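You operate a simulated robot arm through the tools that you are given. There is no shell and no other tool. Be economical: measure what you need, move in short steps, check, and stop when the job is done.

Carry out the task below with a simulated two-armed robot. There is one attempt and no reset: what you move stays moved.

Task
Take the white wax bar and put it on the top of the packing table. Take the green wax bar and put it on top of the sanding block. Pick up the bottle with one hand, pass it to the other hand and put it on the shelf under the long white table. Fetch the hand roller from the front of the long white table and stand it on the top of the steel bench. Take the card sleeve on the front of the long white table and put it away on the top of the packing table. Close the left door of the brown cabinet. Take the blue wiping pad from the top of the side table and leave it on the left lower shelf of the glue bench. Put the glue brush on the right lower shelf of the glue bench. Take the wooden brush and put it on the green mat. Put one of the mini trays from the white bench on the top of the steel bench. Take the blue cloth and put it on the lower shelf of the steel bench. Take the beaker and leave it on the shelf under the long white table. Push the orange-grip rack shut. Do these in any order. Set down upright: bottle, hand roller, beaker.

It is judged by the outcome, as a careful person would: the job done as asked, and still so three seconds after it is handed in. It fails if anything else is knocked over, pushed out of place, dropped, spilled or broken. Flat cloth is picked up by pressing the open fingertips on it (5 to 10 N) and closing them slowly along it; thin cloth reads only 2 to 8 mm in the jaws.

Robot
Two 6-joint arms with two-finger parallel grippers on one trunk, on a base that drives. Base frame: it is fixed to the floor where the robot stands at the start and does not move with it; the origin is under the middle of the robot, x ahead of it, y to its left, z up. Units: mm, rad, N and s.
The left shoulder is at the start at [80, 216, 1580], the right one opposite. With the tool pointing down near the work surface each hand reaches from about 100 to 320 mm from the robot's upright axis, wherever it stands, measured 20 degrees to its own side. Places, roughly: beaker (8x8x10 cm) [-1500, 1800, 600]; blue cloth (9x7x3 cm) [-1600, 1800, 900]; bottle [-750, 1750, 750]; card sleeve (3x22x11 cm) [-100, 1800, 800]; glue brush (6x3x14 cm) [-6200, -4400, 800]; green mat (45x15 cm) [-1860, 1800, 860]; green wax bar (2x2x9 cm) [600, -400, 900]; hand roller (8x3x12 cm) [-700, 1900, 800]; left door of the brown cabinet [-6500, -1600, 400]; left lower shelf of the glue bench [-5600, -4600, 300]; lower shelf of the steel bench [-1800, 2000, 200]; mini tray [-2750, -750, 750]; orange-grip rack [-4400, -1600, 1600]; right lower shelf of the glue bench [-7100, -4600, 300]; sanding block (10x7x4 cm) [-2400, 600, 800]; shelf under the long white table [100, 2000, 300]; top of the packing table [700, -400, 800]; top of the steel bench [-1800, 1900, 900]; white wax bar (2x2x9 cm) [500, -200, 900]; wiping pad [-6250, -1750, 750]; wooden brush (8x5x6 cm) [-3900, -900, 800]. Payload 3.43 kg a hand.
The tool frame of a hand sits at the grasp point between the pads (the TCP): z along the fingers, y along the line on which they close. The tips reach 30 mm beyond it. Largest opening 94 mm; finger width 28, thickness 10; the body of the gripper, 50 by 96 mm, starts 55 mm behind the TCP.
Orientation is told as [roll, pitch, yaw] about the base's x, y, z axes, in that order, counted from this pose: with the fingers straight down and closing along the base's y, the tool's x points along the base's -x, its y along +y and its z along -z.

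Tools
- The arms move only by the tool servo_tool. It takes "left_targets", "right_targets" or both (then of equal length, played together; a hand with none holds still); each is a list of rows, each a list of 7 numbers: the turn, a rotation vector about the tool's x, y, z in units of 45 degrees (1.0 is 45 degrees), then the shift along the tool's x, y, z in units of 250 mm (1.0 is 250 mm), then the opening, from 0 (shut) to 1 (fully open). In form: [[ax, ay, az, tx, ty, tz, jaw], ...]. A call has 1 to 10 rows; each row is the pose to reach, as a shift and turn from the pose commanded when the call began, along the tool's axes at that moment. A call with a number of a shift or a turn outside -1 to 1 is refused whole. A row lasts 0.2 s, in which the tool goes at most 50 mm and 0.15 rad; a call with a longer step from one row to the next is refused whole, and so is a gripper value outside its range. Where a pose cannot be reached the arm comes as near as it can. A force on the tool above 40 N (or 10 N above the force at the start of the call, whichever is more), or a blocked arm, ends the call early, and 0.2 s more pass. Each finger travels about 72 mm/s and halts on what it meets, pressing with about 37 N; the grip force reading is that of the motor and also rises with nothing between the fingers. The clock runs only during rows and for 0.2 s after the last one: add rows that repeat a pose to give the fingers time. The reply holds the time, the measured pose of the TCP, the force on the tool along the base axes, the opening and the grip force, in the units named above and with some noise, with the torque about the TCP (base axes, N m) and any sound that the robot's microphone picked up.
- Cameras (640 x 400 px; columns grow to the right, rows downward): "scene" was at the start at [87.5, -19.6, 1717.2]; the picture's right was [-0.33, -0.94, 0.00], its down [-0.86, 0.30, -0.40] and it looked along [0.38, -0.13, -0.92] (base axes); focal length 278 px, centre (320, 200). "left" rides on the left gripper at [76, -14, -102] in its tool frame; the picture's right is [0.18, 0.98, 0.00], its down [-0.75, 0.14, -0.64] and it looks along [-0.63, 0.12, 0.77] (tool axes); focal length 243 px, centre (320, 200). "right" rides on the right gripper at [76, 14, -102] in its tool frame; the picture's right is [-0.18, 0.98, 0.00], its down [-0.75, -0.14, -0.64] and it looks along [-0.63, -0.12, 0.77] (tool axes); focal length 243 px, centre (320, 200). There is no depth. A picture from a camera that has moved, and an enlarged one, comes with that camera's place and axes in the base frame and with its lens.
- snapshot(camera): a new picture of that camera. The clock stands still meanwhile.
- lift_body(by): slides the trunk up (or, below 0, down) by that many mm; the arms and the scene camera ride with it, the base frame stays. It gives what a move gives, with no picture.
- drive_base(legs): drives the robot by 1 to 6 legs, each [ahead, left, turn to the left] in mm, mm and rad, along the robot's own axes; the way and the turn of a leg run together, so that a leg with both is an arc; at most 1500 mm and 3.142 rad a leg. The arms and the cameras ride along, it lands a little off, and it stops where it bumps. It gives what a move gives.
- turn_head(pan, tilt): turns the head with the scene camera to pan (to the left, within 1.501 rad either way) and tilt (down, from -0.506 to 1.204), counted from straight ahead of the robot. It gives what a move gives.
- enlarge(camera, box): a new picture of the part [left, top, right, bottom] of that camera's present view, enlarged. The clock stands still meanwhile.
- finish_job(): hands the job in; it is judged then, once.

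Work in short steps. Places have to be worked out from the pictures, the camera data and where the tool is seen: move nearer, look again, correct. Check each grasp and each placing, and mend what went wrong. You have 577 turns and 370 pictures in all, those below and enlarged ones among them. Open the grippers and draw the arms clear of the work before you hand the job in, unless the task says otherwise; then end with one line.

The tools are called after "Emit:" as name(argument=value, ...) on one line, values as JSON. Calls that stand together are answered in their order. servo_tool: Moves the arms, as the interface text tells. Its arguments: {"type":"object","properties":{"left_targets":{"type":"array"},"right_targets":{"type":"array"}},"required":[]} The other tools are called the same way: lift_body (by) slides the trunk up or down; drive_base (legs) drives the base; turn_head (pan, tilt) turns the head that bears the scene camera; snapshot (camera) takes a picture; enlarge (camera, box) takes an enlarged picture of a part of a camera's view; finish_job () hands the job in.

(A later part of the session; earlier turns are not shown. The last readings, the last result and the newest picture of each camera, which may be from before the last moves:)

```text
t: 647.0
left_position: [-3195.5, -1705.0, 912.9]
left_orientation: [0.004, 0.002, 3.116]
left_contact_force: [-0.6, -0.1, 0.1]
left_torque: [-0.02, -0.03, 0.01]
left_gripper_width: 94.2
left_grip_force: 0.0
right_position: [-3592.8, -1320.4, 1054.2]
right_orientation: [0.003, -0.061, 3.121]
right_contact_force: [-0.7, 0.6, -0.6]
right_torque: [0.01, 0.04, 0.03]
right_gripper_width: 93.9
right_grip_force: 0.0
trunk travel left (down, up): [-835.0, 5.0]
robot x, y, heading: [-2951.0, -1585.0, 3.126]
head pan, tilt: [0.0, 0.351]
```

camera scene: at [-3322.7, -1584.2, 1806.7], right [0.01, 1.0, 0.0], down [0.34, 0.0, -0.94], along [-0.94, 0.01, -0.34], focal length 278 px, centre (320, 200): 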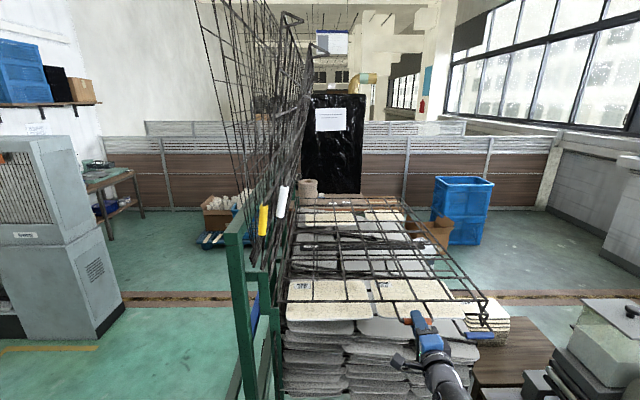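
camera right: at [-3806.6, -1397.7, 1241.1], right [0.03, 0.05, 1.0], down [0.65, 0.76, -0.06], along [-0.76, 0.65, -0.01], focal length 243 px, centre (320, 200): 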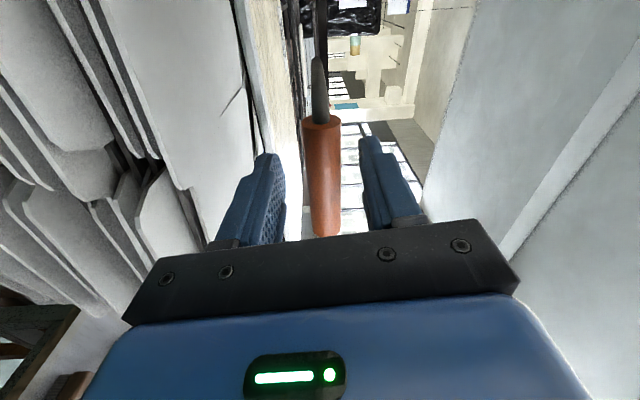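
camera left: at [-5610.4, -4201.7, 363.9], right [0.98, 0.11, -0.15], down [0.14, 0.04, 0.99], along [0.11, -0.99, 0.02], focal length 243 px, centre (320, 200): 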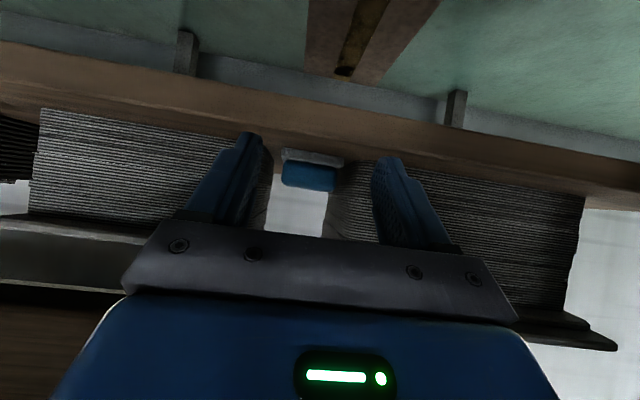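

Emit:
servo_tool(right_targets=[[0, 0.078, 0, 0.16, 0, 0, 1], [0, 0.078, 0, 0.34, 0, 0, 1], [0, 0.078, 0, 0.52, 0, 0, 1], [0, 0.078, 0, 0.7, 0, 0, 1], [0, 0.078, 0, 0.88, 0, 0, 1], [0, 0.078, 0, 1.0, 0, 0, 1]])

Emit:
drive_base(legs=[[0, 0, -1.556], [0, 420, 0]])

Emit:
turn_head(pan=0.2, tilt=0.6)

Emit:
snapshot(camera="scene")

```text
t: 648.4
left_position: [-3195.5, -1705.4, 912.5]
left_orientation: [0.003, 0.001, 3.116]
left_contact_force: [0.1, 1.0, -0.6]
left_torque: [-0.03, 0.0, 0.0]
left_gripper_width: 94.3
left_grip_force: 0.0
right_position: [-3340.8, -1324.4, 1037.0]
right_orientation: [0.002, -0.003, 3.124]
right_contact_force: [0.5, -0.2, -0.3]
right_torque: [0.0, 0.02, -0.02]
right_gripper_width: 94.0
right_grip_force: 0.1
trunk travel left (down, up): [-835.0, 5.0]
robot x, y, heading: [-2953.6, -1586.8, 3.129]
head pan, tilt: [0.0, 0.351]
```

```text
t: 654.6
left_position: [-3494.2, -1368.7, 913.1]
left_orientation: [0.005, 0.003, 1.61]
left_contact_force: [0.5, 0.6, -0.3]
left_torque: [-0.03, -0.01, 0.02]
left_gripper_width: 94.1
left_grip_force: 0.1
right_position: [-3124.6, -1196.9, 1036.0]
right_orientation: [0.003, -0.004, 1.619]
right_contact_force: [0.2, 0.2, 0.1]
right_torque: [0.02, -0.01, 0.0]
right_gripper_width: 93.9
right_grip_force: 0.1
trunk travel left (down, up): [-835.0, 5.0]
robot x, y, heading: [-3363.2, -1607.2, 1.617]
head pan, tilt: [0.0, 0.351]
```

```text
t: 655.4
left_position: [-3495.0, -1367.1, 912.5]
left_orientation: [0.003, 0.002, 1.612]
left_contact_force: [-0.1, -0.4, -0.4]
left_torque: [0.01, 0.0, 0.02]
left_gripper_width: 94.1
left_grip_force: 0.0
right_position: [-3127.0, -1197.2, 1036.1]
right_orientation: [0.002, -0.002, 1.617]
right_contact_force: [-0.2, 0.3, -0.4]
right_torque: [0.02, 0.0, 0.03]
right_gripper_width: 94.0
right_grip_force: 0.1
trunk travel left (down, up): [-835.0, 5.0]
robot x, y, heading: [-3360.5, -1604.0, 1.617]
head pan, tilt: [0.201, 0.6]
```

```text
132 pictures are left
camera scene: at [-3382.8, -1487.5, 1783.9], right [0.97, 0.24, 0.0], down [0.14, -0.55, -0.83], along [-0.2, 0.8, -0.56], focal length 278 px, centre (320, 200)
```

scene: 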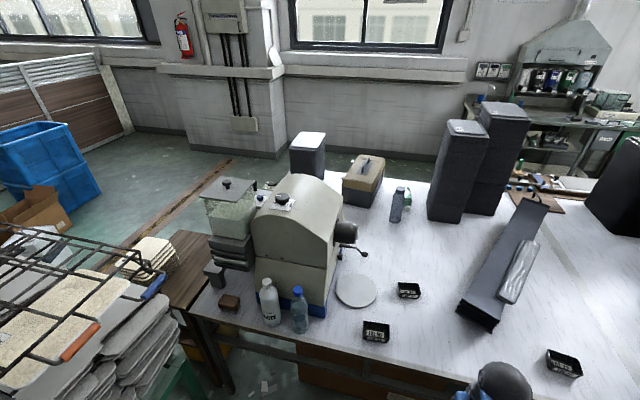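

Emit:
enlarge(camera="scene", box=[190, 250, 440, 370])

```text
2.56 times, centred on (315, 310) of scene
camera zoom: at [-3382.8, -1487.5, 1783.9], right [0.97, 0.24, 0.0], down [0.14, -0.55, -0.83], along [-0.2, 0.8, -0.56], focal length 712 px, centre (333, -82)
```

zoom: 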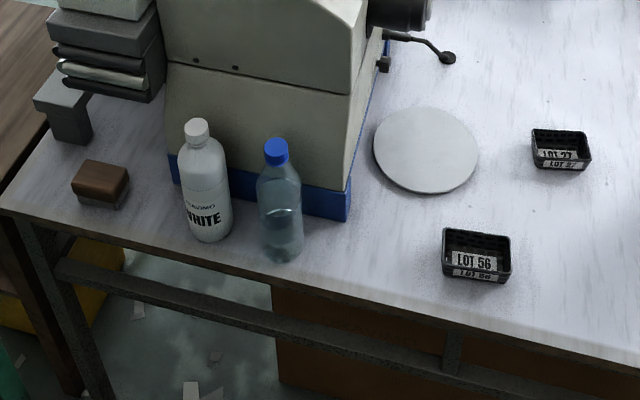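

Mini tray (~100×68 mm) at (-3320,-869); wooden brush at (-3919,-892). I move closer and rotate the right hand 90° to grip the tray across its short side.

Emit:
drive_base(legs=[[290, 80, -0.047]])

Emit:
servo_tool(right_targets=[[0, 0, 0.17, 0, 0, 0, 1], [0, 0, 0.34, 0, 0, 0, 1], [0, 0, 0.51, 0, 0, 0, 1], [0, 0, 0.68, 0, 0, 0, 1], [0, 0, 0.85, 0, 0, 0, 1], [0, 0, 1.0, 0, 0, 0, 1]])

Emit:
servo_tool(right_targets=[[0, 0, 0.17, 0, 0, 0, 1], [0, 0, 0.34, 0, 0, 0, 1], [0, 0, 0.51, 0, 0, 0, 1], [0, 0, 0.68, 0, 0, 0, 1], [0, 0, 0.85, 0, 0, 0, 1], [0, 0, 1.0, 0, 0, 0, 1]])

Emit:
snapshot(camera="right")

```text
t: 657.4
left_position: [-3573.5, -1077.3, 913.5]
left_orientation: [0.003, 0.001, 1.567]
left_contact_force: [-0.1, 0.4, 0.7]
left_torque: [0.04, 0.04, 0.01]
left_gripper_width: 93.9
left_grip_force: 0.0
right_position: [-3197.4, -922.5, 1036.9]
right_orientation: [0.002, -0.006, 1.574]
right_contact_force: [-0.7, -0.3, -0.3]
right_torque: [-0.01, 0.01, 0.0]
right_gripper_width: 94.0
right_grip_force: 0.0
trunk travel left (down, up): [-835.0, 5.0]
robot x, y, heading: [-3449.5, -1314.6, 1.572]
head pan, tilt: [0.201, 0.6]
```

```text
t: 658.8
left_position: [-3574.3, -1074.4, 912.9]
left_orientation: [0.005, 0.004, 1.566]
left_contact_force: [0.5, -0.6, 0.4]
left_torque: [0.0, -0.02, -0.02]
left_gripper_width: 93.7
left_grip_force: 0.1
right_position: [-3198.5, -921.0, 1036.6]
right_orientation: [0.004, -0.001, 0.784]
right_contact_force: [0.0, -0.1, 0.2]
right_torque: [0.0, 0.01, -0.01]
right_gripper_width: 94.1
right_grip_force: 0.1
trunk travel left (down, up): [-835.0, 5.0]
robot x, y, heading: [-3447.3, -1315.0, 1.576]
head pan, tilt: [0.201, 0.6]
```

```text
t: 660.2
left_position: [-3574.6, -1075.1, 912.0]
left_orientation: [0.003, 0.004, 1.568]
left_contact_force: [0.9, 0.6, 0.1]
left_torque: [0.0, 0.02, -0.01]
left_gripper_width: 94.0
left_grip_force: 0.1
right_position: [-3198.7, -921.6, 1035.7]
right_orientation: [0.004, 0.002, 0.0]
right_contact_force: [0.7, 0.7, 0.2]
right_torque: [-0.02, 0.01, 0.0]
right_gripper_width: 94.0
right_grip_force: 0.1
trunk travel left (down, up): [-835.0, 5.0]
robot x, y, heading: [-3450.3, -1313.5, 1.575]
head pan, tilt: [0.201, 0.6]
```

```text
130 pictures are left
camera right: at [-3274.5, -906.5, 1138.6], right [0.18, 0.98, 0.0], down [0.75, -0.14, 0.64], along [0.63, -0.12, -0.77], focal length 243 px, centre (320, 200)
```

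right: 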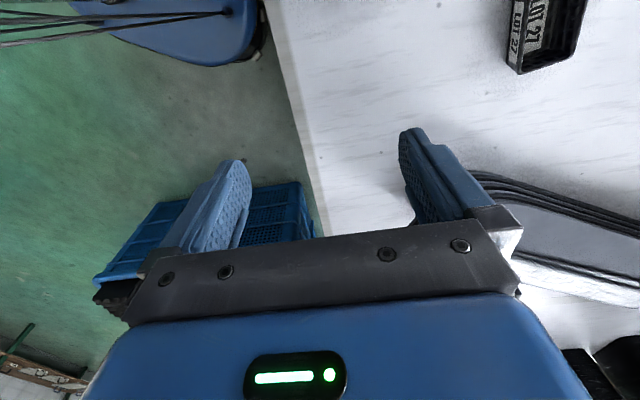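

Move above the LOT 56 tray.

Emit:
servo_tool(right_targets=[[0, 0, 0, 0.16, 0.07, 0, 1], [0, 0, 0, 0.32, 0.14, 0, 1], [0, 0, 0, 0.47, 0.21, 0, 1], [0, 0, 0, 0.488, 0.21, 0, 1], [0, 0, 0, 0.488, 0.21, 0, 1]])

Emit:
lift_body(by=-80)

Emit:
snapshot(camera="right")

```text
t: 661.4
left_position: [-3574.7, -1075.5, 912.7]
left_orientation: [0.003, 0.004, 1.567]
left_contact_force: [0.3, 0.6, 0.9]
left_torque: [0.02, 0.04, 0.01]
left_gripper_width: 94.2
left_grip_force: 0.0
right_position: [-3319.9, -870.2, 1037.2]
right_orientation: [0.004, 0.001, 0.003]
right_contact_force: [0.1, 0.0, -0.2]
right_torque: [0.01, 0.04, -0.05]
right_gripper_width: 94.0
right_grip_force: 0.0
trunk travel left (down, up): [-835.0, 5.0]
robot x, y, heading: [-3445.8, -1318.9, 1.572]
head pan, tilt: [0.201, 0.6]
```

```text
t: 662.6
left_position: [-3575.4, -1074.3, 833.3]
left_orientation: [0.003, 0.003, 1.568]
left_contact_force: [0.1, 0.1, 0.6]
left_torque: [-0.01, -0.02, 0.01]
left_gripper_width: 94.0
left_grip_force: 0.0
right_position: [-3320.2, -869.1, 958.0]
right_orientation: [0.003, 0.001, 0.004]
right_contact_force: [-0.1, 0.1, 0.3]
right_torque: [-0.02, -0.01, -0.04]
right_gripper_width: 94.1
right_grip_force: 0.1
trunk travel left (down, up): [-755.0, 85.0]
robot x, y, heading: [-3450.3, -1316.2, 1.573]
head pan, tilt: [0.201, 0.6]
```

```text
129 pictures are left
camera right: at [-3397.0, -855.6, 1059.7], right [0.18, 0.98, 0.0], down [0.75, -0.14, 0.64], along [0.63, -0.11, -0.77], focal length 243 px, centre (320, 200)
```

right: 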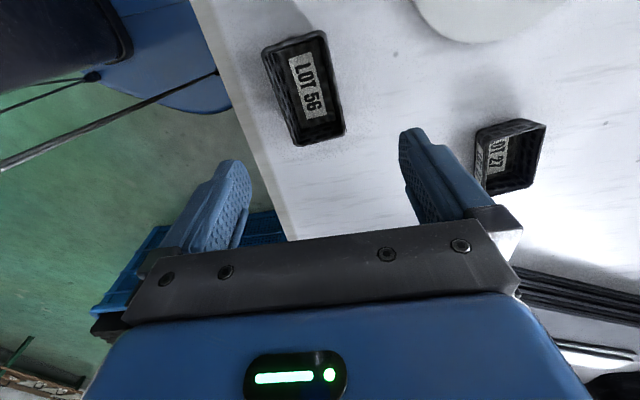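

Tray centre (-3322,-881), rotated ≈0.1 rad. Trim and lower.

Emit:
servo_tool(right_targets=[[0, 0, -0.127, 0.008, -0.048, 0, 1], [0, 0, -0.127, 0.008, -0.048, 0, 1]])

Emit:
lift_body(by=-115)

Emit:
snapshot(camera="right")

```text
t: 663.2
left_position: [-3575.0, -1074.6, 832.9]
left_orientation: [0.004, 0.003, 1.568]
left_contact_force: [0.6, -0.6, 0.0]
left_torque: [-0.01, 0.0, 0.03]
left_gripper_width: 93.7
left_grip_force: 0.0
right_position: [-3321.9, -881.4, 956.9]
right_orientation: [0.003, 0.002, 0.103]
right_contact_force: [-0.5, 0.4, -0.9]
right_torque: [0.03, -0.02, 0.01]
right_gripper_width: 94.1
right_grip_force: 0.1
trunk travel left (down, up): [-755.0, 85.0]
robot x, y, heading: [-3449.3, -1314.3, 1.578]
head pan, tilt: [0.201, 0.6]
```

```text
t: 664.7
left_position: [-3573.7, -1073.9, 718.1]
left_orientation: [0.005, 0.005, 1.566]
left_contact_force: [0.2, -0.7, -0.5]
left_torque: [-0.02, 0.01, -0.01]
left_gripper_width: 93.9
left_grip_force: 0.0
right_position: [-3322.7, -882.2, 841.8]
right_orientation: [0.004, -0.001, 0.102]
right_contact_force: [0.5, 0.1, -0.1]
right_torque: [0.02, 0.0, 0.0]
right_gripper_width: 94.2
right_grip_force: 0.0
trunk travel left (down, up): [-640.0, 200.0]
robot x, y, heading: [-3449.4, -1319.2, 1.578]
head pan, tilt: [0.201, 0.6]
```

```text
128 pictures are left
camera right: at [-3399.9, -875.5, 944.5], right [0.08, 1.0, 0.0], down [0.76, -0.07, 0.64], along [0.64, -0.05, -0.77], focal length 243 px, centre (320, 200)
```

right: 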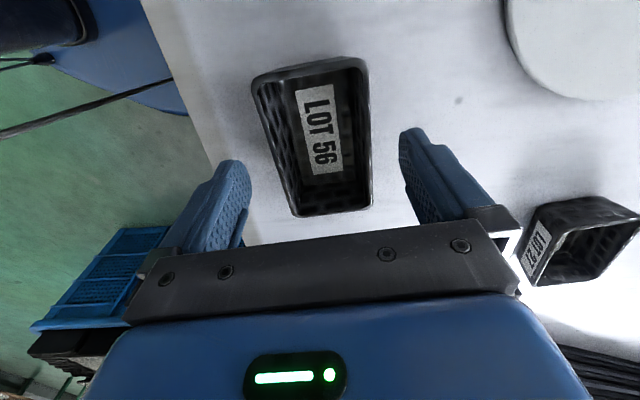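

Emit:
lift_body(by=-50)

Emit:
servo_tool(right_targets=[[0, 0, 0, 0, 0, 0, 0.85], [0, 0, 0, 0, 0, 0, 0.75], [0, 0, 0, 0, 0, 0, 0.65], [0, 0, 0, 0, 0, 0, 0.55], [0, 0, 0, 0, 0, 0, 0.5], [0, 0, 0, 0, 0, 0, 0.5]])

Emit:
snapshot(camera="right")

```text
t: 665.3
left_position: [-3573.4, -1075.0, 682.0]
left_orientation: [0.003, 0.002, 1.566]
left_contact_force: [0.3, -0.5, -0.6]
left_torque: [-0.01, -0.01, -0.01]
left_gripper_width: 93.9
left_grip_force: 0.1
right_position: [-3322.8, -881.2, 810.5]
right_orientation: [0.006, 0.0, 0.101]
right_contact_force: [-0.5, 0.4, 7.1]
right_torque: [-0.37, -0.06, -0.06]
right_gripper_width: 93.6
right_grip_force: 0.0
trunk travel left (down, up): [-604.0, 236.0]
robot x, y, heading: [-3450.9, -1317.5, 1.574]
head pan, tilt: [0.201, 0.6]
stopped: the force on the tool passed its limit at 67 N (the readings are from after the stop); the commanded pose is now the measured one
```

```text
t: 666.7
left_position: [-3575.4, -1075.4, 683.7]
left_orientation: [0.004, 0.002, 1.566]
left_contact_force: [-0.3, -0.2, -0.1]
left_torque: [0.01, 0.0, 0.02]
left_gripper_width: 94.2
left_grip_force: 0.0
right_position: [-3321.7, -881.9, 810.3]
right_orientation: [0.006, 0.001, 0.103]
right_contact_force: [-0.1, -2.7, 2.0]
right_torque: [-0.1, -0.06, -0.06]
right_gripper_width: 63.1
right_grip_force: 37.1
trunk travel left (down, up): [-604.0, 236.0]
robot x, y, heading: [-3449.2, -1314.8, 1.573]
head pan, tilt: [0.201, 0.6]
```

```text
127 pictures are left
camera right: at [-3400.0, -875.4, 912.6], right [0.08, 1.0, 0.0], down [0.76, -0.07, 0.64], along [0.64, -0.05, -0.77], focal length 243 px, centre (320, 200)
```

right: 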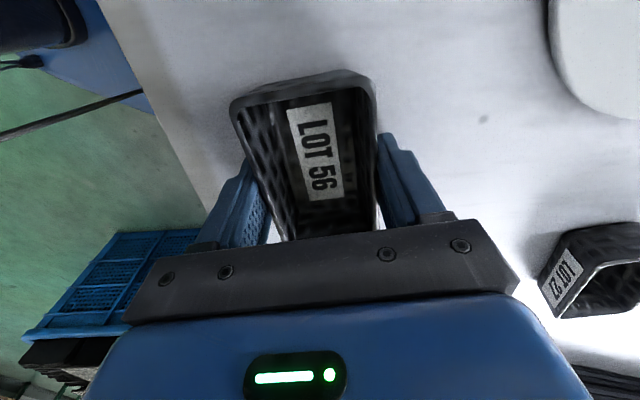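

Tray gripped (63 mm). Lift it and move left for the wooden brush.

Emit:
lift_body(by=230)

Emit:
drive_base(legs=[[0, 105, 0]])

Emit:
servo_tool(left_targets=[[0, 0, 0, -0.12, 0.12, 0, 1], [0, 0, 0, -0.24, 0.24, 0, 1], [0, 0, 0, -0.36, 0.36, 0, 1], [0, 0, 0, -0.48, 0.48, 0, 1], [0, 0, 0, -0.56, 0.6, 0, 1], [0, 0, 0, -0.56, 0.75, 0, 1], [0, 0, 0, -0.56, 0.85, 0, 1], [0, 0, 0, -0.56, 0.85, 0, 1]])

Emit:
snapshot(camera="left")

Emit:
snapshot(camera="scene")

```text
t: 669.1
left_position: [-3574.9, -1075.5, 912.1]
left_orientation: [0.003, 0.003, 1.567]
left_contact_force: [0.2, -0.7, -0.1]
left_torque: [0.0, -0.01, -0.02]
left_gripper_width: 94.2
left_grip_force: 0.1
right_position: [-3322.2, -881.8, 1040.7]
right_orientation: [0.004, 0.001, 0.103]
right_contact_force: [0.2, -0.7, -1.2]
right_torque: [0.0, -0.02, 0.03]
right_gripper_width: 63.0
right_grip_force: 37.0
trunk travel left (down, up): [-834.0, 6.0]
robot x, y, heading: [-3451.2, -1314.1, 1.573]
head pan, tilt: [0.201, 0.6]
```

```text
t: 670.3
left_position: [-3671.9, -1074.7, 913.4]
left_orientation: [0.009, 0.005, 1.567]
left_contact_force: [0.9, 0.3, -0.2]
left_torque: [0.03, 0.01, 0.01]
left_gripper_width: 93.8
left_grip_force: 0.0
right_position: [-3420.0, -882.3, 1039.0]
right_orientation: [0.004, 0.008, 0.101]
right_contact_force: [1.2, 0.1, -0.5]
right_torque: [-0.02, 0.03, -0.01]
right_gripper_width: 63.2
right_grip_force: 36.9
trunk travel left (down, up): [-834.0, 6.0]
robot x, y, heading: [-3553.3, -1317.1, 1.57]
head pan, tilt: [0.201, 0.6]
```

```text
t: 672.1
left_position: [-3888.8, -933.7, 913.5]
left_orientation: [0.004, 0.003, 1.568]
left_contact_force: [-0.1, -0.2, 0.7]
left_torque: [-0.04, -0.01, 0.0]
left_gripper_width: 94.1
left_grip_force: 0.2
right_position: [-3424.7, -881.4, 1039.3]
right_orientation: [0.004, 0.001, 0.101]
right_contact_force: [1.2, -0.5, -1.1]
right_torque: [-0.02, 0.0, -0.01]
right_gripper_width: 62.9
right_grip_force: 36.9
trunk travel left (down, up): [-834.0, 6.0]
robot x, y, heading: [-3555.4, -1316.8, 1.573]
head pan, tilt: [0.201, 0.6]
```

```text
126 pictures are left
camera left: at [-3874.1, -1009.9, 1015.0], right [-0.98, -0.18, 0.0], down [-0.14, 0.76, 0.64], along [-0.12, 0.63, -0.77], focal length 243 px, centre (320, 200)
```

left: 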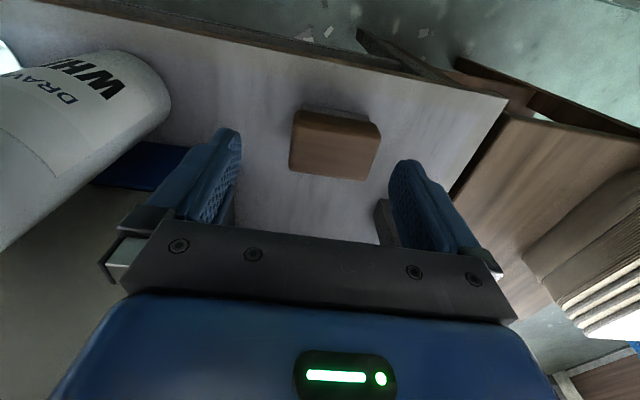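

```text
125 pictures are left
camera scene: at [-3569.9, -1199.3, 1783.5], right [0.98, 0.2, 0.0], down [0.11, -0.55, -0.82], along [-0.17, 0.81, -0.57], focal length 278 px, centre (320, 200)
```

scene: 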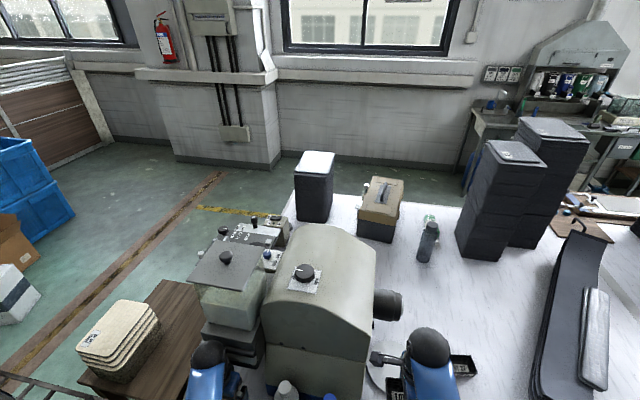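

Brush top centred at about (-3904,-922). Trim and lower the left hand.

Emit:
servo_tool(left_targets=[[0, 0, 0, -0.046, 0.06, 0, 1], [0, 0, 0, -0.046, 0.06, 0, 1]])

Emit:
lift_body(by=-45)

Emit:
snapshot(camera="left")

```text
t: 672.7
left_position: [-3903.9, -922.9, 911.7]
left_orientation: [0.004, 0.004, 1.568]
left_contact_force: [0.1, 0.3, 1.5]
left_torque: [0.01, 0.02, -0.01]
left_gripper_width: 94.1
left_grip_force: 0.1
right_position: [-3426.1, -881.7, 1039.9]
right_orientation: [0.003, 0.001, 0.102]
right_contact_force: [-0.4, 0.2, -0.1]
right_torque: [0.0, -0.02, 0.01]
right_gripper_width: 63.0
right_grip_force: 37.5
trunk travel left (down, up): [-834.0, 6.0]
robot x, y, heading: [-3554.1, -1317.4, 1.576]
head pan, tilt: [0.201, 0.6]
```

```text
t: 673.6
left_position: [-3903.6, -923.3, 866.7]
left_orientation: [0.003, 0.003, 1.567]
left_contact_force: [-0.4, 0.5, -0.1]
left_torque: [-0.01, -0.05, 0.01]
left_gripper_width: 94.0
left_grip_force: 0.0
right_position: [-3424.6, -881.8, 995.2]
right_orientation: [0.003, 0.003, 0.1]
right_contact_force: [-0.8, 0.5, -0.1]
right_torque: [0.01, 0.03, -0.01]
right_gripper_width: 63.1
right_grip_force: 36.6
trunk travel left (down, up): [-789.0, 51.0]
robot x, y, heading: [-3552.1, -1320.2, 1.575]
head pan, tilt: [0.201, 0.6]
```

```text
124 pictures are left
camera left: at [-3888.3, -999.2, 970.3], right [-0.98, -0.18, 0.0], down [-0.14, 0.76, 0.64], along [-0.12, 0.63, -0.77], focal length 243 px, centre (320, 200)
```

left: 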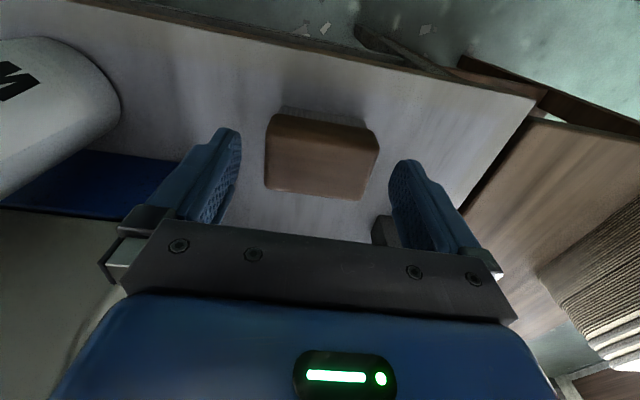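

Emit:
lift_body(by=-52)

Emit:
servo_tool(left_targets=[[0, 0, 0, 0, 0, 0, 0.9], [0, 0, 0, 0, 0, 0, 0.8], [0, 0, 0, 0, 0, 0, 0.7], [0, 0, 0, 0, 0, 0, 0.6], [0, 0, 0, 0, 0, 0, 0.6]])

Emit:
snapshot(camera="left")

```text
t: 674.5
left_position: [-3903.2, -922.1, 815.1]
left_orientation: [0.004, 0.003, 1.567]
left_contact_force: [0.3, 0.9, 0.7]
left_torque: [-0.01, 0.03, 0.01]
left_gripper_width: 94.2
left_grip_force: 0.0
right_position: [-3425.7, -882.2, 943.1]
right_orientation: [0.004, 0.0, 0.1]
right_contact_force: [0.7, 0.1, -0.1]
right_torque: [0.01, 0.01, 0.0]
right_gripper_width: 62.9
right_grip_force: 36.8
trunk travel left (down, up): [-737.0, 103.0]
robot x, y, heading: [-3553.6, -1315.2, 1.572]
head pan, tilt: [0.201, 0.6]
```

```text
t: 675.7
left_position: [-3904.8, -922.8, 815.7]
left_orientation: [0.003, 0.004, 1.566]
left_contact_force: [-0.9, -0.9, 1.0]
left_torque: [0.0, 0.1, -0.01]
left_gripper_width: 78.6
left_grip_force: 36.8
right_position: [-3424.9, -882.1, 942.4]
right_orientation: [0.003, -0.001, 0.102]
right_contact_force: [0.4, -0.4, -0.3]
right_torque: [0.0, 0.02, 0.01]
right_gripper_width: 63.1
right_grip_force: 37.0
trunk travel left (down, up): [-737.0, 103.0]
robot x, y, heading: [-3552.3, -1315.4, 1.576]
head pan, tilt: [0.201, 0.6]
```

```text
123 pictures are left
camera left: at [-3888.5, -999.0, 918.3], right [-0.98, -0.18, 0.0], down [-0.14, 0.76, 0.64], along [-0.12, 0.63, -0.77], focal length 243 px, centre (320, 200)
```

left: 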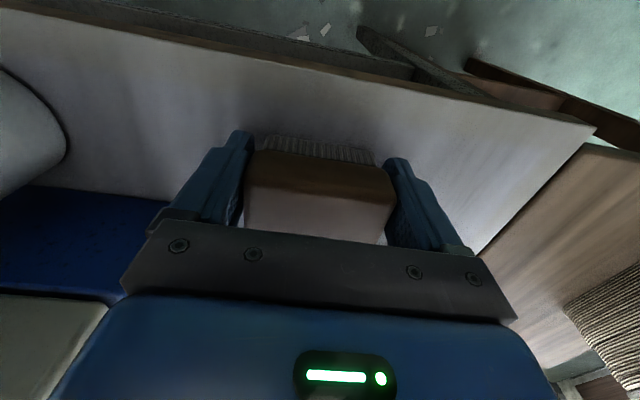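

Brush gripped (79 mm). Lift, tuck the left hand in (away from the rack), then back away south.

Emit:
lift_body(by=100)

Emit:
servo_tool(left_targets=[[0, 0, 0, 0.0, -0.15, 0, 0.6], [0, 0, 0, 0.05, -0.3, 0, 0.6], [0, 0, 0, 0.15, -0.45, 0, 0.6], [0, 0, 0, 0.25, -0.6, 0, 0.6], [0, 0, 0, 0.35, -0.75, 0, 0.6], [0, 0, 0, 0.4, -0.85, 0, 0.6], [0, 0, 0, 0.4, -0.85, 0, 0.6]])

Emit:
snapshot(camera="left")

```text
t: 677.0
left_position: [-3903.5, -921.6, 914.8]
left_orientation: [0.004, 0.004, 1.57]
left_contact_force: [-0.5, 0.2, -1.0]
left_torque: [-0.03, 0.0, 0.0]
left_gripper_width: 78.5
left_grip_force: 37.4
right_position: [-3425.2, -881.8, 1043.1]
right_orientation: [0.004, 0.001, 0.102]
right_contact_force: [-0.2, 0.6, -0.3]
right_torque: [0.0, -0.01, -0.01]
right_gripper_width: 63.3
right_grip_force: 36.7
trunk travel left (down, up): [-837.0, 3.0]
robot x, y, heading: [-3555.7, -1316.1, 1.574]
head pan, tilt: [0.201, 0.6]
```

```text
t: 678.6
left_position: [-3693.2, -1022.5, 915.7]
left_orientation: [0.004, 0.003, 1.567]
left_contact_force: [0.0, -0.7, 0.3]
left_torque: [-0.05, 0.0, 0.0]
left_gripper_width: 78.7
left_grip_force: 37.3
right_position: [-3425.0, -882.1, 1043.5]
right_orientation: [0.004, 0.0, 0.102]
right_contact_force: [-0.2, -0.5, -0.3]
right_torque: [-0.01, 0.01, 0.0]
right_gripper_width: 63.2
right_grip_force: 36.8
trunk travel left (down, up): [-837.0, 3.0]
robot x, y, heading: [-3553.6, -1314.7, 1.576]
head pan, tilt: [0.201, 0.6]
```

```text
122 pictures are left
camera left: at [-3677.7, -1097.9, 1018.2], right [-0.98, -0.18, 0.0], down [-0.14, 0.76, 0.64], along [-0.12, 0.63, -0.77], focal length 243 px, centre (320, 200)
```

left: 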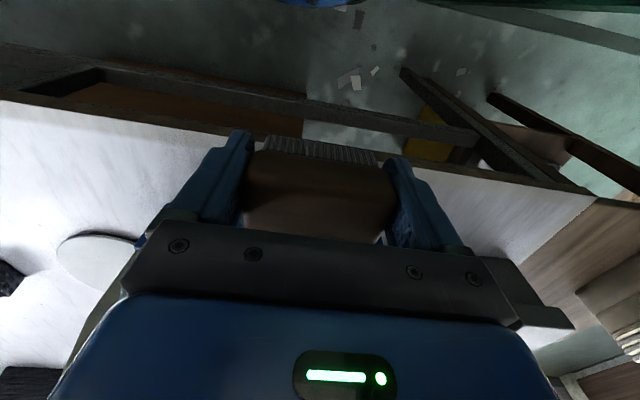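

Travel the known route facing north: back south, west along the corridor, north past the side table, then east along the steel-bench aisle.

Emit:
drive_base(legs=[[-1165, 0, 0], [0, 950, 0], [0, 920, 0]])

Emit:
drive_base(legs=[[1200, 0, 0], [1200, 0, 0], [1180, 0, 0]])

```text
t: 693.5
left_position: [-5552.8, -2157.2, 915.6]
left_orientation: [0.003, 0.005, 1.553]
left_contact_force: [-0.1, 0.5, -0.4]
left_torque: [0.0, 0.01, 0.0]
left_gripper_width: 78.6
left_grip_force: 36.5
right_position: [-5284.2, -2020.2, 1042.0]
right_orientation: [0.004, 0.0, 0.09]
right_contact_force: [0.4, -0.5, -0.7]
right_torque: [0.03, -0.02, 0.03]
right_gripper_width: 63.2
right_grip_force: 36.9
trunk travel left (down, up): [-837.0, 3.0]
robot x, y, heading: [-5418.7, -2454.9, 1.56]
head pan, tilt: [0.201, 0.6]
```

```text
t: 710.8
left_position: [-5501.4, 1421.0, 915.9]
left_orientation: [0.004, 0.001, 1.533]
left_contact_force: [0.2, -0.5, -1.3]
left_torque: [-0.01, 0.01, 0.01]
left_gripper_width: 78.9
left_grip_force: 37.1
right_position: [-5229.9, 1550.2, 1043.1]
right_orientation: [0.006, 0.0, 0.068]
right_contact_force: [-0.3, -0.5, 0.0]
right_torque: [0.01, 0.0, 0.01]
right_gripper_width: 63.0
right_grip_force: 37.9
trunk travel left (down, up): [-837.0, 3.0]
robot x, y, heading: [-5372.0, 1123.1, 1.536]
head pan, tilt: [0.201, 0.6]
```

Emit:
drive_base(legs=[[0, 0, 0.034], [0, -1220, 0], [0, -1220, 0], [0, -1200, 0]])

Emit:
turn_head(pan=0, tilt=0.8)

Emit:
snapshot(camera="scene")

```text
t: 728.9
left_position: [-1871.1, 1457.8, 914.4]
left_orientation: [0.002, 0.003, 1.595]
left_contact_force: [0.2, 0.1, -1.1]
left_torque: [-0.02, 0.02, -0.03]
left_gripper_width: 78.6
left_grip_force: 36.6
right_position: [-1606.8, 1605.5, 1042.9]
right_orientation: [0.004, 0.001, 0.13]
right_contact_force: [0.1, 0.7, -0.1]
right_torque: [0.02, -0.04, 0.01]
right_gripper_width: 63.0
right_grip_force: 37.2
trunk travel left (down, up): [-837.0, 3.0]
robot x, y, heading: [-1720.9, 1168.1, 1.598]
head pan, tilt: [0.201, 0.6]
```

```text
t: 729.6
left_position: [-1869.6, 1458.3, 915.3]
left_orientation: [0.005, 0.003, 1.594]
left_contact_force: [0.0, -0.2, 0.1]
left_torque: [-0.05, -0.02, -0.01]
left_gripper_width: 78.8
left_grip_force: 36.9
right_position: [-1605.9, 1604.1, 1043.5]
right_orientation: [0.003, 0.0, 0.128]
right_contact_force: [-0.3, 0.0, 0.4]
right_torque: [0.01, -0.02, -0.01]
right_gripper_width: 63.1
right_grip_force: 36.7
trunk travel left (down, up): [-837.0, 3.0]
robot x, y, heading: [-1720.5, 1166.2, 1.595]
head pan, tilt: [0.0, 0.799]
```

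```text
121 pictures are left
camera scene: at [-1723.9, 1277.6, 1769.7], right [1.0, 0.03, 0.0], down [0.02, -0.72, -0.7], along [-0.02, 0.7, -0.72], focal length 278 px, centre (320, 200)
```

scene: 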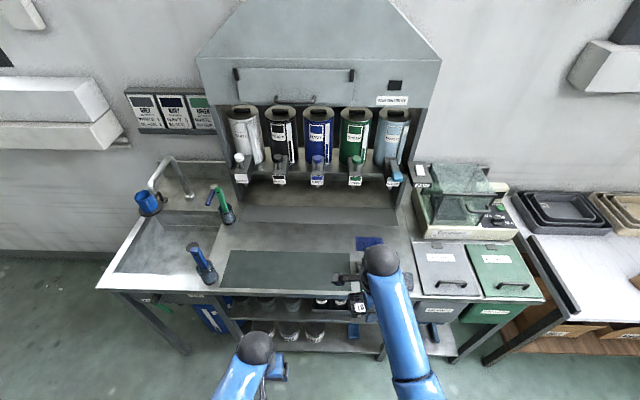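

The mat is centred near (-1850,1805). I drive 150 mm ahead and extend the left hand over it.

Emit:
drive_base(legs=[[150, 0, -0.025]])

Emit:
servo_tool(left_targets=[[0, 0, 0, -0.15, -0.03, -0.03, 0.6], [0, 0, 0, -0.32, -0.06, -0.06, 0.6], [0, 0, 0, -0.49, -0.08, -0.08, 0.6], [0, 0, 0, -0.66, -0.1, -0.08, 0.6], [0, 0, 0, -0.78, -0.1, -0.08, 0.6], [0, 0, 0, -0.78, -0.1, -0.08, 0.6]])

Emit:
snapshot(camera="left")

Emit:
enlarge(camera="scene", box=[180, 200, 460, 360])

```text
t: 731.0
left_position: [-1863.8, 1606.2, 916.4]
left_orientation: [0.005, 0.001, 1.567]
left_contact_force: [-0.4, -0.6, -1.1]
left_torque: [0.0, 0.03, 0.0]
left_gripper_width: 78.9
left_grip_force: 37.0
right_position: [-1596.7, 1746.5, 1043.4]
right_orientation: [0.007, 0.0, 0.103]
right_contact_force: [-0.6, -0.5, 0.0]
right_torque: [0.01, 0.0, -0.02]
right_gripper_width: 63.2
right_grip_force: 36.7
trunk travel left (down, up): [-837.0, 3.0]
robot x, y, heading: [-1726.3, 1314.3, 1.573]
head pan, tilt: [0.0, 0.799]
```

```text
t: 732.4
left_position: [-1839.7, 1805.6, 935.8]
left_orientation: [0.005, 0.004, 1.568]
left_contact_force: [0.1, -1.1, -0.3]
left_torque: [-0.01, 0.0, 0.01]
left_gripper_width: 78.4
left_grip_force: 36.9
right_position: [-1596.1, 1748.4, 1043.0]
right_orientation: [0.003, 0.0, 0.103]
right_contact_force: [0.0, 0.3, 0.1]
right_torque: [0.0, -0.01, 0.02]
right_gripper_width: 63.1
right_grip_force: 36.8
trunk travel left (down, up): [-837.0, 3.0]
robot x, y, heading: [-1725.0, 1317.7, 1.571]
head pan, tilt: [0.0, 0.799]
```

```text
120 pictures are left
camera left: at [-1824.8, 1728.5, 1038.6], right [-0.98, -0.18, 0.0], down [-0.14, 0.76, 0.64], along [-0.12, 0.63, -0.77], focal length 243 px, centre (320, 200)
```

left: 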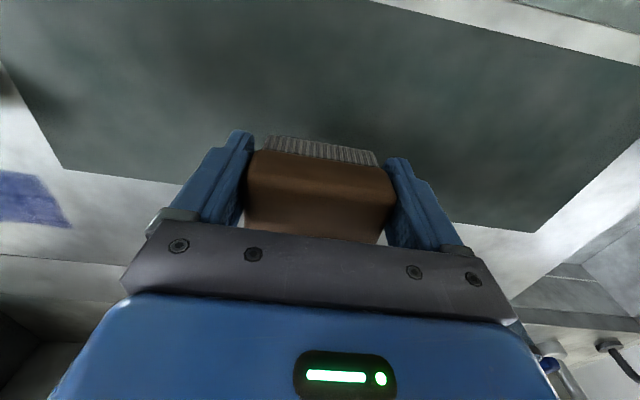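

```text
2.29 times, centred on (320, 280) of scene
camera zoom: at [-1723.3, 1424.8, 1769.7], right [1.0, 0.0, 0.0], down [0.0, -0.72, -0.7], along [0.0, 0.7, -0.72], focal length 636 px, centre (320, 17)
```

zoom: 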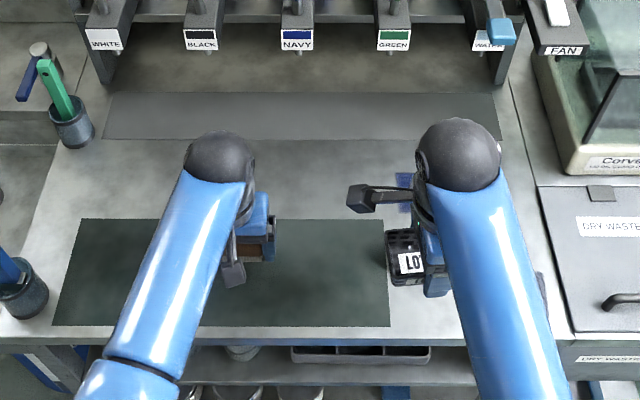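

Centred over the mat. Lower and set the brush down.

Emit:
lift_body(by=-28)

Emit:
servo_tool(left_targets=[[0, 0, 0, 0, 0, 0.016, 0.6], [0, 0, 0, 0, 0, 0.032, 0.6], [0, 0, 0, 0, 0, 0.048, 0.6], [0, 0, 0, 0, 0, 0.064, 0.6], [0, 0, 0, 0, 0, 0.08, 0.6], [0, 0, 0, 0, 0, 0.096, 0.6]])

```text
t: 733.1
left_position: [-1839.4, 1804.8, 907.8]
left_orientation: [0.002, 0.004, 1.568]
left_contact_force: [0.5, 0.1, -0.8]
left_torque: [-0.01, 0.0, -0.01]
left_gripper_width: 78.7
left_grip_force: 36.8
right_position: [-1595.4, 1749.4, 1014.5]
right_orientation: [0.002, 0.001, 0.104]
right_contact_force: [0.4, 0.7, -0.4]
right_torque: [-0.03, 0.01, 0.01]
right_gripper_width: 63.1
right_grip_force: 36.9
trunk travel left (down, up): [-809.0, 31.0]
robot x, y, heading: [-1721.3, 1313.9, 1.573]
head pan, tilt: [0.0, 0.799]
```

```text
t: 734.5
left_position: [-1839.6, 1805.6, 890.4]
left_orientation: [0.0, -0.004, 1.569]
left_contact_force: [-0.7, -11.0, 23.7]
left_torque: [-0.49, -0.19, -0.24]
left_gripper_width: 78.9
left_grip_force: 37.0
right_position: [-1595.4, 1746.8, 1015.7]
right_orientation: [0.008, 0.003, 0.104]
right_contact_force: [0.2, -0.6, -0.9]
right_torque: [-0.03, 0.03, 0.0]
right_gripper_width: 63.1
right_grip_force: 37.6
trunk travel left (down, up): [-809.0, 31.0]
robot x, y, heading: [-1725.3, 1311.5, 1.574]
head pan, tilt: [0.0, 0.799]
stopped in row 6 (left hand): the force on the tool passed its limit at 76 N (the readings are from after the stop); the commanded pose is now the measured one
```

Contact. Ease off, release and rise.

Emit:
servo_tool(left_targets=[[0, 0, 0, 0, 0, -0.008, 0.7], [0, 0, 0, 0, 0, -0.008, 0.88], [0, 0, 0, 0, 0, -0.008, 0.95], [0, 0, 0, 0, 0, -0.008, 1], [0, 0, 0, 0, 0, -0.06, 1], [0, 0, 0, 0, 0, -0.16, 1], [0, 0, 0, 0, 0, -0.26, 1], [0, 0, 0, 0, 0, -0.32, 1]])

Emit:
lift_body(by=30)

Emit:
snapshot(camera="left")

```text
t: 736.3
left_position: [-1838.6, 1806.8, 965.9]
left_orientation: [0.003, -0.002, 1.569]
left_contact_force: [-0.6, 0.3, 0.5]
left_torque: [0.02, -0.03, 0.02]
left_gripper_width: 93.8
left_grip_force: 0.0
right_position: [-1596.7, 1749.1, 1014.8]
right_orientation: [0.004, 0.002, 0.103]
right_contact_force: [0.3, 0.9, -0.3]
right_torque: [-0.01, -0.01, -0.02]
right_gripper_width: 63.2
right_grip_force: 37.0
trunk travel left (down, up): [-809.0, 31.0]
robot x, y, heading: [-1722.4, 1312.6, 1.574]
head pan, tilt: [0.0, 0.799]
```

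```text
t: 737.1
left_position: [-1839.7, 1807.3, 996.2]
left_orientation: [0.0, -0.001, 1.568]
left_contact_force: [-0.5, 0.3, -0.1]
left_torque: [-0.02, -0.03, -0.01]
left_gripper_width: 94.2
left_grip_force: 0.2
right_position: [-1597.7, 1749.3, 1043.5]
right_orientation: [0.003, 0.0, 0.1]
right_contact_force: [0.2, -0.4, -1.1]
right_torque: [0.0, -0.02, 0.01]
right_gripper_width: 63.3
right_grip_force: 37.1
trunk travel left (down, up): [-839.0, 1.0]
robot x, y, heading: [-1721.5, 1316.3, 1.576]
head pan, tilt: [0.0, 0.799]
```

```text
118 pictures are left
camera left: at [-1824.3, 1730.6, 1098.5], right [-0.98, -0.18, 0.0], down [-0.14, 0.75, 0.64], along [-0.12, 0.63, -0.77], focal length 243 px, centre (320, 200)
```

left: 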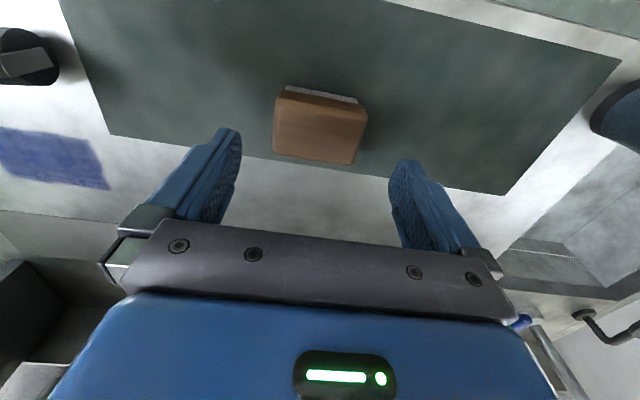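

Brush rests on the mat. Now the tray: retract the left hand and carry the tray to the free strip behind the mat, about (-1700,1945).

Emit:
servo_tool(left_targets=[[0, 0, 0, 0.16, 0, 0, 1], [0, 0, 0, 0.32, 0, 0, 1], [0, 0, 0, 0.48, 0.05, 0, 1], [0, 0, 0, 0.64, 0.1, 0, 1], [0, 0, 0, 0.8, 0.15, 0, 1], [0, 0, 0, 0.8, 0.15, 0, 1]], right_targets=[[0, 0, 0.02, 0.05, 0.14, 0, 0.5], [0, 0, 0.05, 0.11, 0.28, 0, 0.5], [0, 0, 0.08, 0.17, 0.42, 0, 0.5], [0, 0, 0.1, 0.23, 0.56, 0, 0.5], [0, 0, 0.127, 0.29, 0.7, 0, 0.5], [0, 0, 0.127, 0.328, 0.82, 0, 0.5]])

Emit:
snapshot(camera="right")

Emit:
enlarge(camera="scene", box=[180, 180, 460, 340])

```text
t: 738.5
left_position: [-1878.7, 1607.6, 997.4]
left_orientation: [0.0, -0.002, 1.568]
left_contact_force: [-0.4, 0.2, 0.2]
left_torque: [0.0, -0.01, -0.01]
left_gripper_width: 93.9
left_grip_force: 0.1
right_position: [-1697.2, 1946.8, 1045.2]
right_orientation: [0.002, -0.001, 0.003]
right_contact_force: [-0.1, -0.1, -1.3]
right_torque: [0.01, -0.01, 0.01]
right_gripper_width: 63.4
right_grip_force: 37.6
trunk travel left (down, up): [-839.0, 1.0]
robot x, y, heading: [-1724.0, 1312.0, 1.574]
head pan, tilt: [0.0, 0.799]
```

```text
117 pictures are left
camera right: at [-1774.8, 1961.2, 1146.8], right [0.18, 0.98, 0.0], down [0.75, -0.14, 0.64], along [0.63, -0.12, -0.77], focal length 243 px, centre (320, 200)
```

right: 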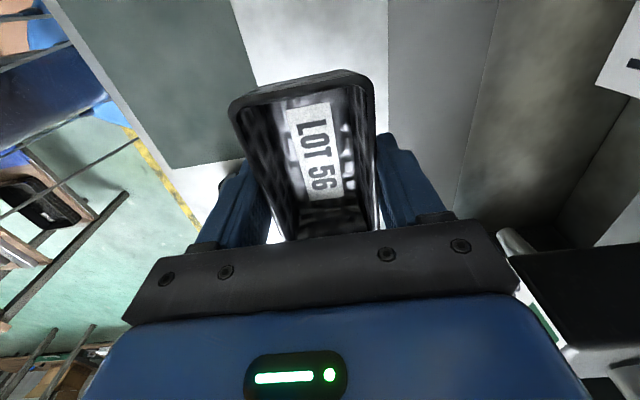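

```text
2.29 times, centred on (320, 260) of scene
camera zoom: at [-1724.0, 1427.5, 1771.5], right [1.0, 0.0, 0.0], down [0.0, -0.72, -0.7], along [0.0, 0.7, -0.72], focal length 636 px, centre (320, 63)
```

zoom: 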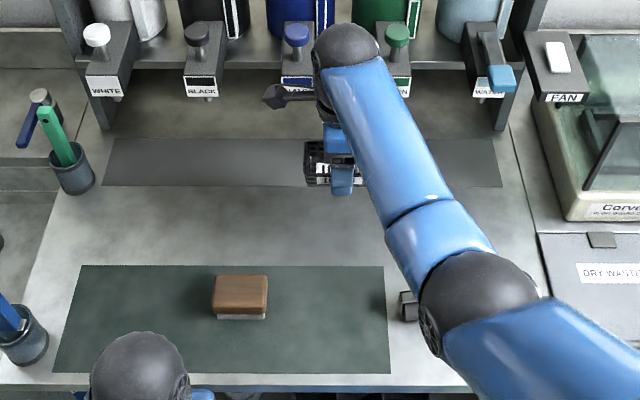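

Clear strip below. Lower 148 mm, then creep down.

Emit:
lift_body(by=-145)

Emit:
servo_tool(right_targets=[[0, 0, 0, 0, 0, 0.012, 0.5], [0, 0, 0, 0, 0, 0.024, 0.5], [0, 0, 0, 0, 0, 0.036, 0.5], [0, 0, 0, 0, 0, 0.048, 0.5], [0, 0, 0, 0, 0, 0.06, 0.5], [0, 0, 0, 0, 0, 0.072, 0.5]])

```text
t: 740.2
left_position: [-1877.4, 1607.4, 853.2]
left_orientation: [-0.001, -0.002, 1.57]
left_contact_force: [0.5, -0.2, -0.8]
left_torque: [0.0, -0.01, -0.01]
left_gripper_width: 93.9
left_grip_force: 0.0
right_position: [-1697.7, 1945.8, 900.2]
right_orientation: [0.002, 0.003, 0.004]
right_contact_force: [0.0, 0.9, -1.1]
right_torque: [0.02, -0.03, -0.01]
right_gripper_width: 63.0
right_grip_force: 36.4
trunk travel left (down, up): [-694.0, 146.0]
robot x, y, heading: [-1724.0, 1315.6, 1.574]
head pan, tilt: [0.0, 0.799]
```

```text
t: 741.7
left_position: [-1876.6, 1603.3, 854.0]
left_orientation: [0.003, -0.005, 1.568]
left_contact_force: [-0.4, 0.3, 0.6]
left_torque: [-0.02, -0.01, -0.01]
left_gripper_width: 94.2
left_grip_force: 0.0
right_position: [-1697.2, 1946.0, 890.8]
right_orientation: [0.015, 0.004, 0.002]
right_contact_force: [2.3, -12.5, 21.2]
right_torque: [-1.02, -0.42, -0.1]
right_gripper_width: 63.1
right_grip_force: 36.7
trunk travel left (down, up): [-694.0, 146.0]
robot x, y, heading: [-1725.9, 1314.7, 1.578]
head pan, tilt: [0.0, 0.799]
stopped in row 6 (right hand): the force on the tool passed its limit at 42 N (the readings are from after the stop); the commanded pose is now the measured one
```

Contact. Release and rise.

Emit:
servo_tool(right_targets=[[0, 0, 0, 0, 0, -0.008, 0.72], [0, 0, 0, 0, 0, -0.008, 0.82], [0, 0, 0, 0, 0, -0.008, 0.92], [0, 0, 0, 0, 0, -0.008, 1], [0, 0, 0, 0, 0, -0.008, 1]])

Emit:
lift_body(by=145)

Emit:
snapshot(camera="right")

```text
t: 742.9
left_position: [-1878.1, 1607.0, 852.7]
left_orientation: [0.001, -0.001, 1.569]
left_contact_force: [0.2, 0.5, 0.3]
left_torque: [0.02, 0.0, 0.0]
left_gripper_width: 94.0
left_grip_force: 0.1
right_position: [-1697.4, 1950.2, 890.7]
right_orientation: [0.018, 0.005, 0.001]
right_contact_force: [1.6, 19.3, 22.1]
right_torque: [-0.47, -0.28, 0.26]
right_gripper_width: 82.4
right_grip_force: 0.0
trunk travel left (down, up): [-694.0, 146.0]
robot x, y, heading: [-1725.4, 1314.0, 1.569]
head pan, tilt: [0.0, 0.799]
```

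```text
t: 744.6
left_position: [-1877.0, 1608.9, 997.8]
left_orientation: [-0.001, -0.002, 1.567]
left_contact_force: [-0.4, 0.3, 0.2]
left_torque: [0.01, -0.02, 0.0]
left_gripper_width: 93.9
left_grip_force: 0.1
right_position: [-1697.7, 1949.1, 1033.3]
right_orientation: [0.012, 0.004, 0.004]
right_contact_force: [-0.1, 1.6, 0.0]
right_torque: [0.0, -0.04, -0.01]
right_gripper_width: 94.0
right_grip_force: 0.0
trunk travel left (down, up): [-839.0, 1.0]
robot x, y, heading: [-1727.4, 1315.7, 1.567]
head pan, tilt: [0.0, 0.799]
```

```text
115 pictures are left
camera right: at [-1774.1, 1962.1, 1136.3], right [0.18, 0.98, 0.01], down [0.76, -0.15, 0.64], along [0.63, -0.11, -0.77], focal length 243 px, centre (320, 200)
```

right: 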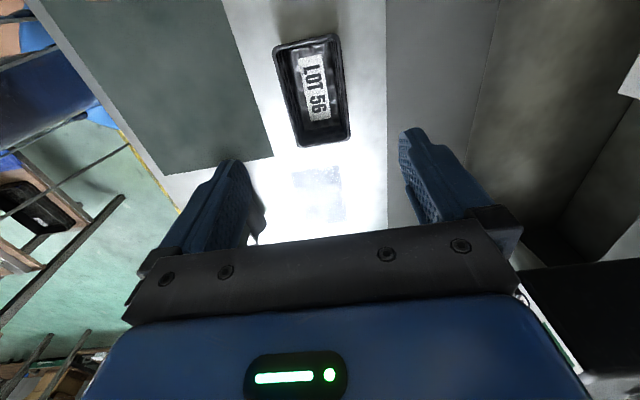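

Tray placed. Retract the right hand and back off to verify the steel bench.

Emit:
servo_tool(right_targets=[[0, 0, 0, -0.06, -0.16, 0, 1], [0, 0, 0, -0.1, -0.32, 0, 1], [0, 0, 0, -0.1, -0.5, 0, 1], [0, 0, 0, -0.1, -0.68, 0, 1], [0, 0, 0, -0.1, -0.86, 0, 1], [0, 0, 0, -0.1, -1.0, 0, 1]])

Emit:
drive_base(legs=[[-230, 0, 0]])

Emit:
snapshot(camera="scene")

Emit:
enlarge(camera="scene", box=[180, 180, 480, 350])

```text
t: 746.0
left_position: [-1877.2, 1606.3, 998.4]
left_orientation: [0.002, -0.004, 1.569]
left_contact_force: [-0.5, 0.0, 0.8]
left_torque: [0.02, 0.02, -0.01]
left_gripper_width: 93.6
left_grip_force: 0.0
right_position: [-1669.9, 1697.0, 1031.4]
right_orientation: [0.015, 0.004, 0.004]
right_contact_force: [0.4, -0.2, 0.1]
right_torque: [0.01, -0.01, 0.03]
right_gripper_width: 93.9
right_grip_force: 0.1
trunk travel left (down, up): [-839.0, 1.0]
robot x, y, heading: [-1723.3, 1313.6, 1.574]
head pan, tilt: [0.0, 0.799]
```

```text
t: 747.7
left_position: [-1876.4, 1380.4, 997.8]
left_orientation: [0.002, 0.001, 1.57]
left_contact_force: [-0.7, 0.2, -0.2]
left_torque: [-0.02, -0.01, 0.01]
left_gripper_width: 93.9
left_grip_force: 0.1
right_position: [-1671.6, 1472.1, 1028.1]
right_orientation: [0.009, 0.002, 0.007]
right_contact_force: [0.5, -0.5, -0.3]
right_torque: [0.01, 0.02, 0.02]
right_gripper_width: 94.0
right_grip_force: 0.1
trunk travel left (down, up): [-839.0, 1.0]
robot x, y, heading: [-1723.1, 1079.9, 1.574]
head pan, tilt: [0.0, 0.799]
```

```text
114 pictures are left
camera scene: at [-1722.4, 1202.3, 1771.1], right [1.0, 0.01, 0.0], down [0.0, -0.72, -0.69], along [0.0, 0.69, -0.72], focal length 278 px, centre (320, 200)
```

scene: 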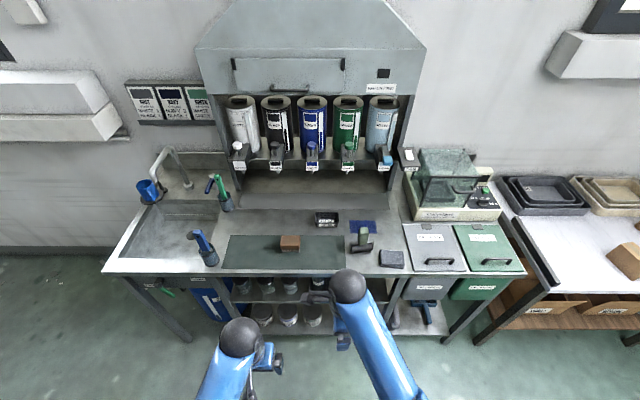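

```text
2.13 times, centred on (330, 265) of scene
camera zoom: at [-1722.4, 1202.3, 1771.1], right [1.0, 0.01, 0.0], down [0.0, -0.72, -0.69], along [0.0, 0.69, -0.72], focal length 594 px, centre (299, 61)
```

zoom: 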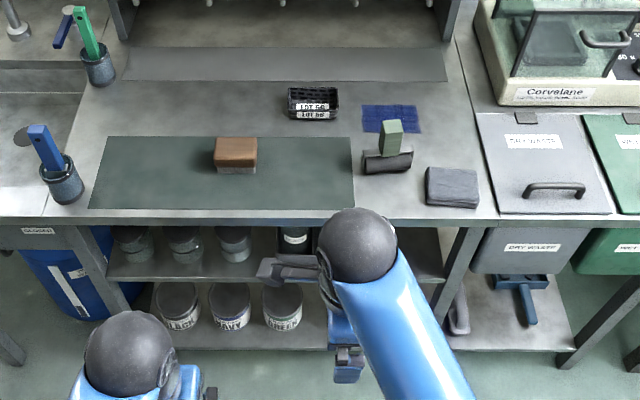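

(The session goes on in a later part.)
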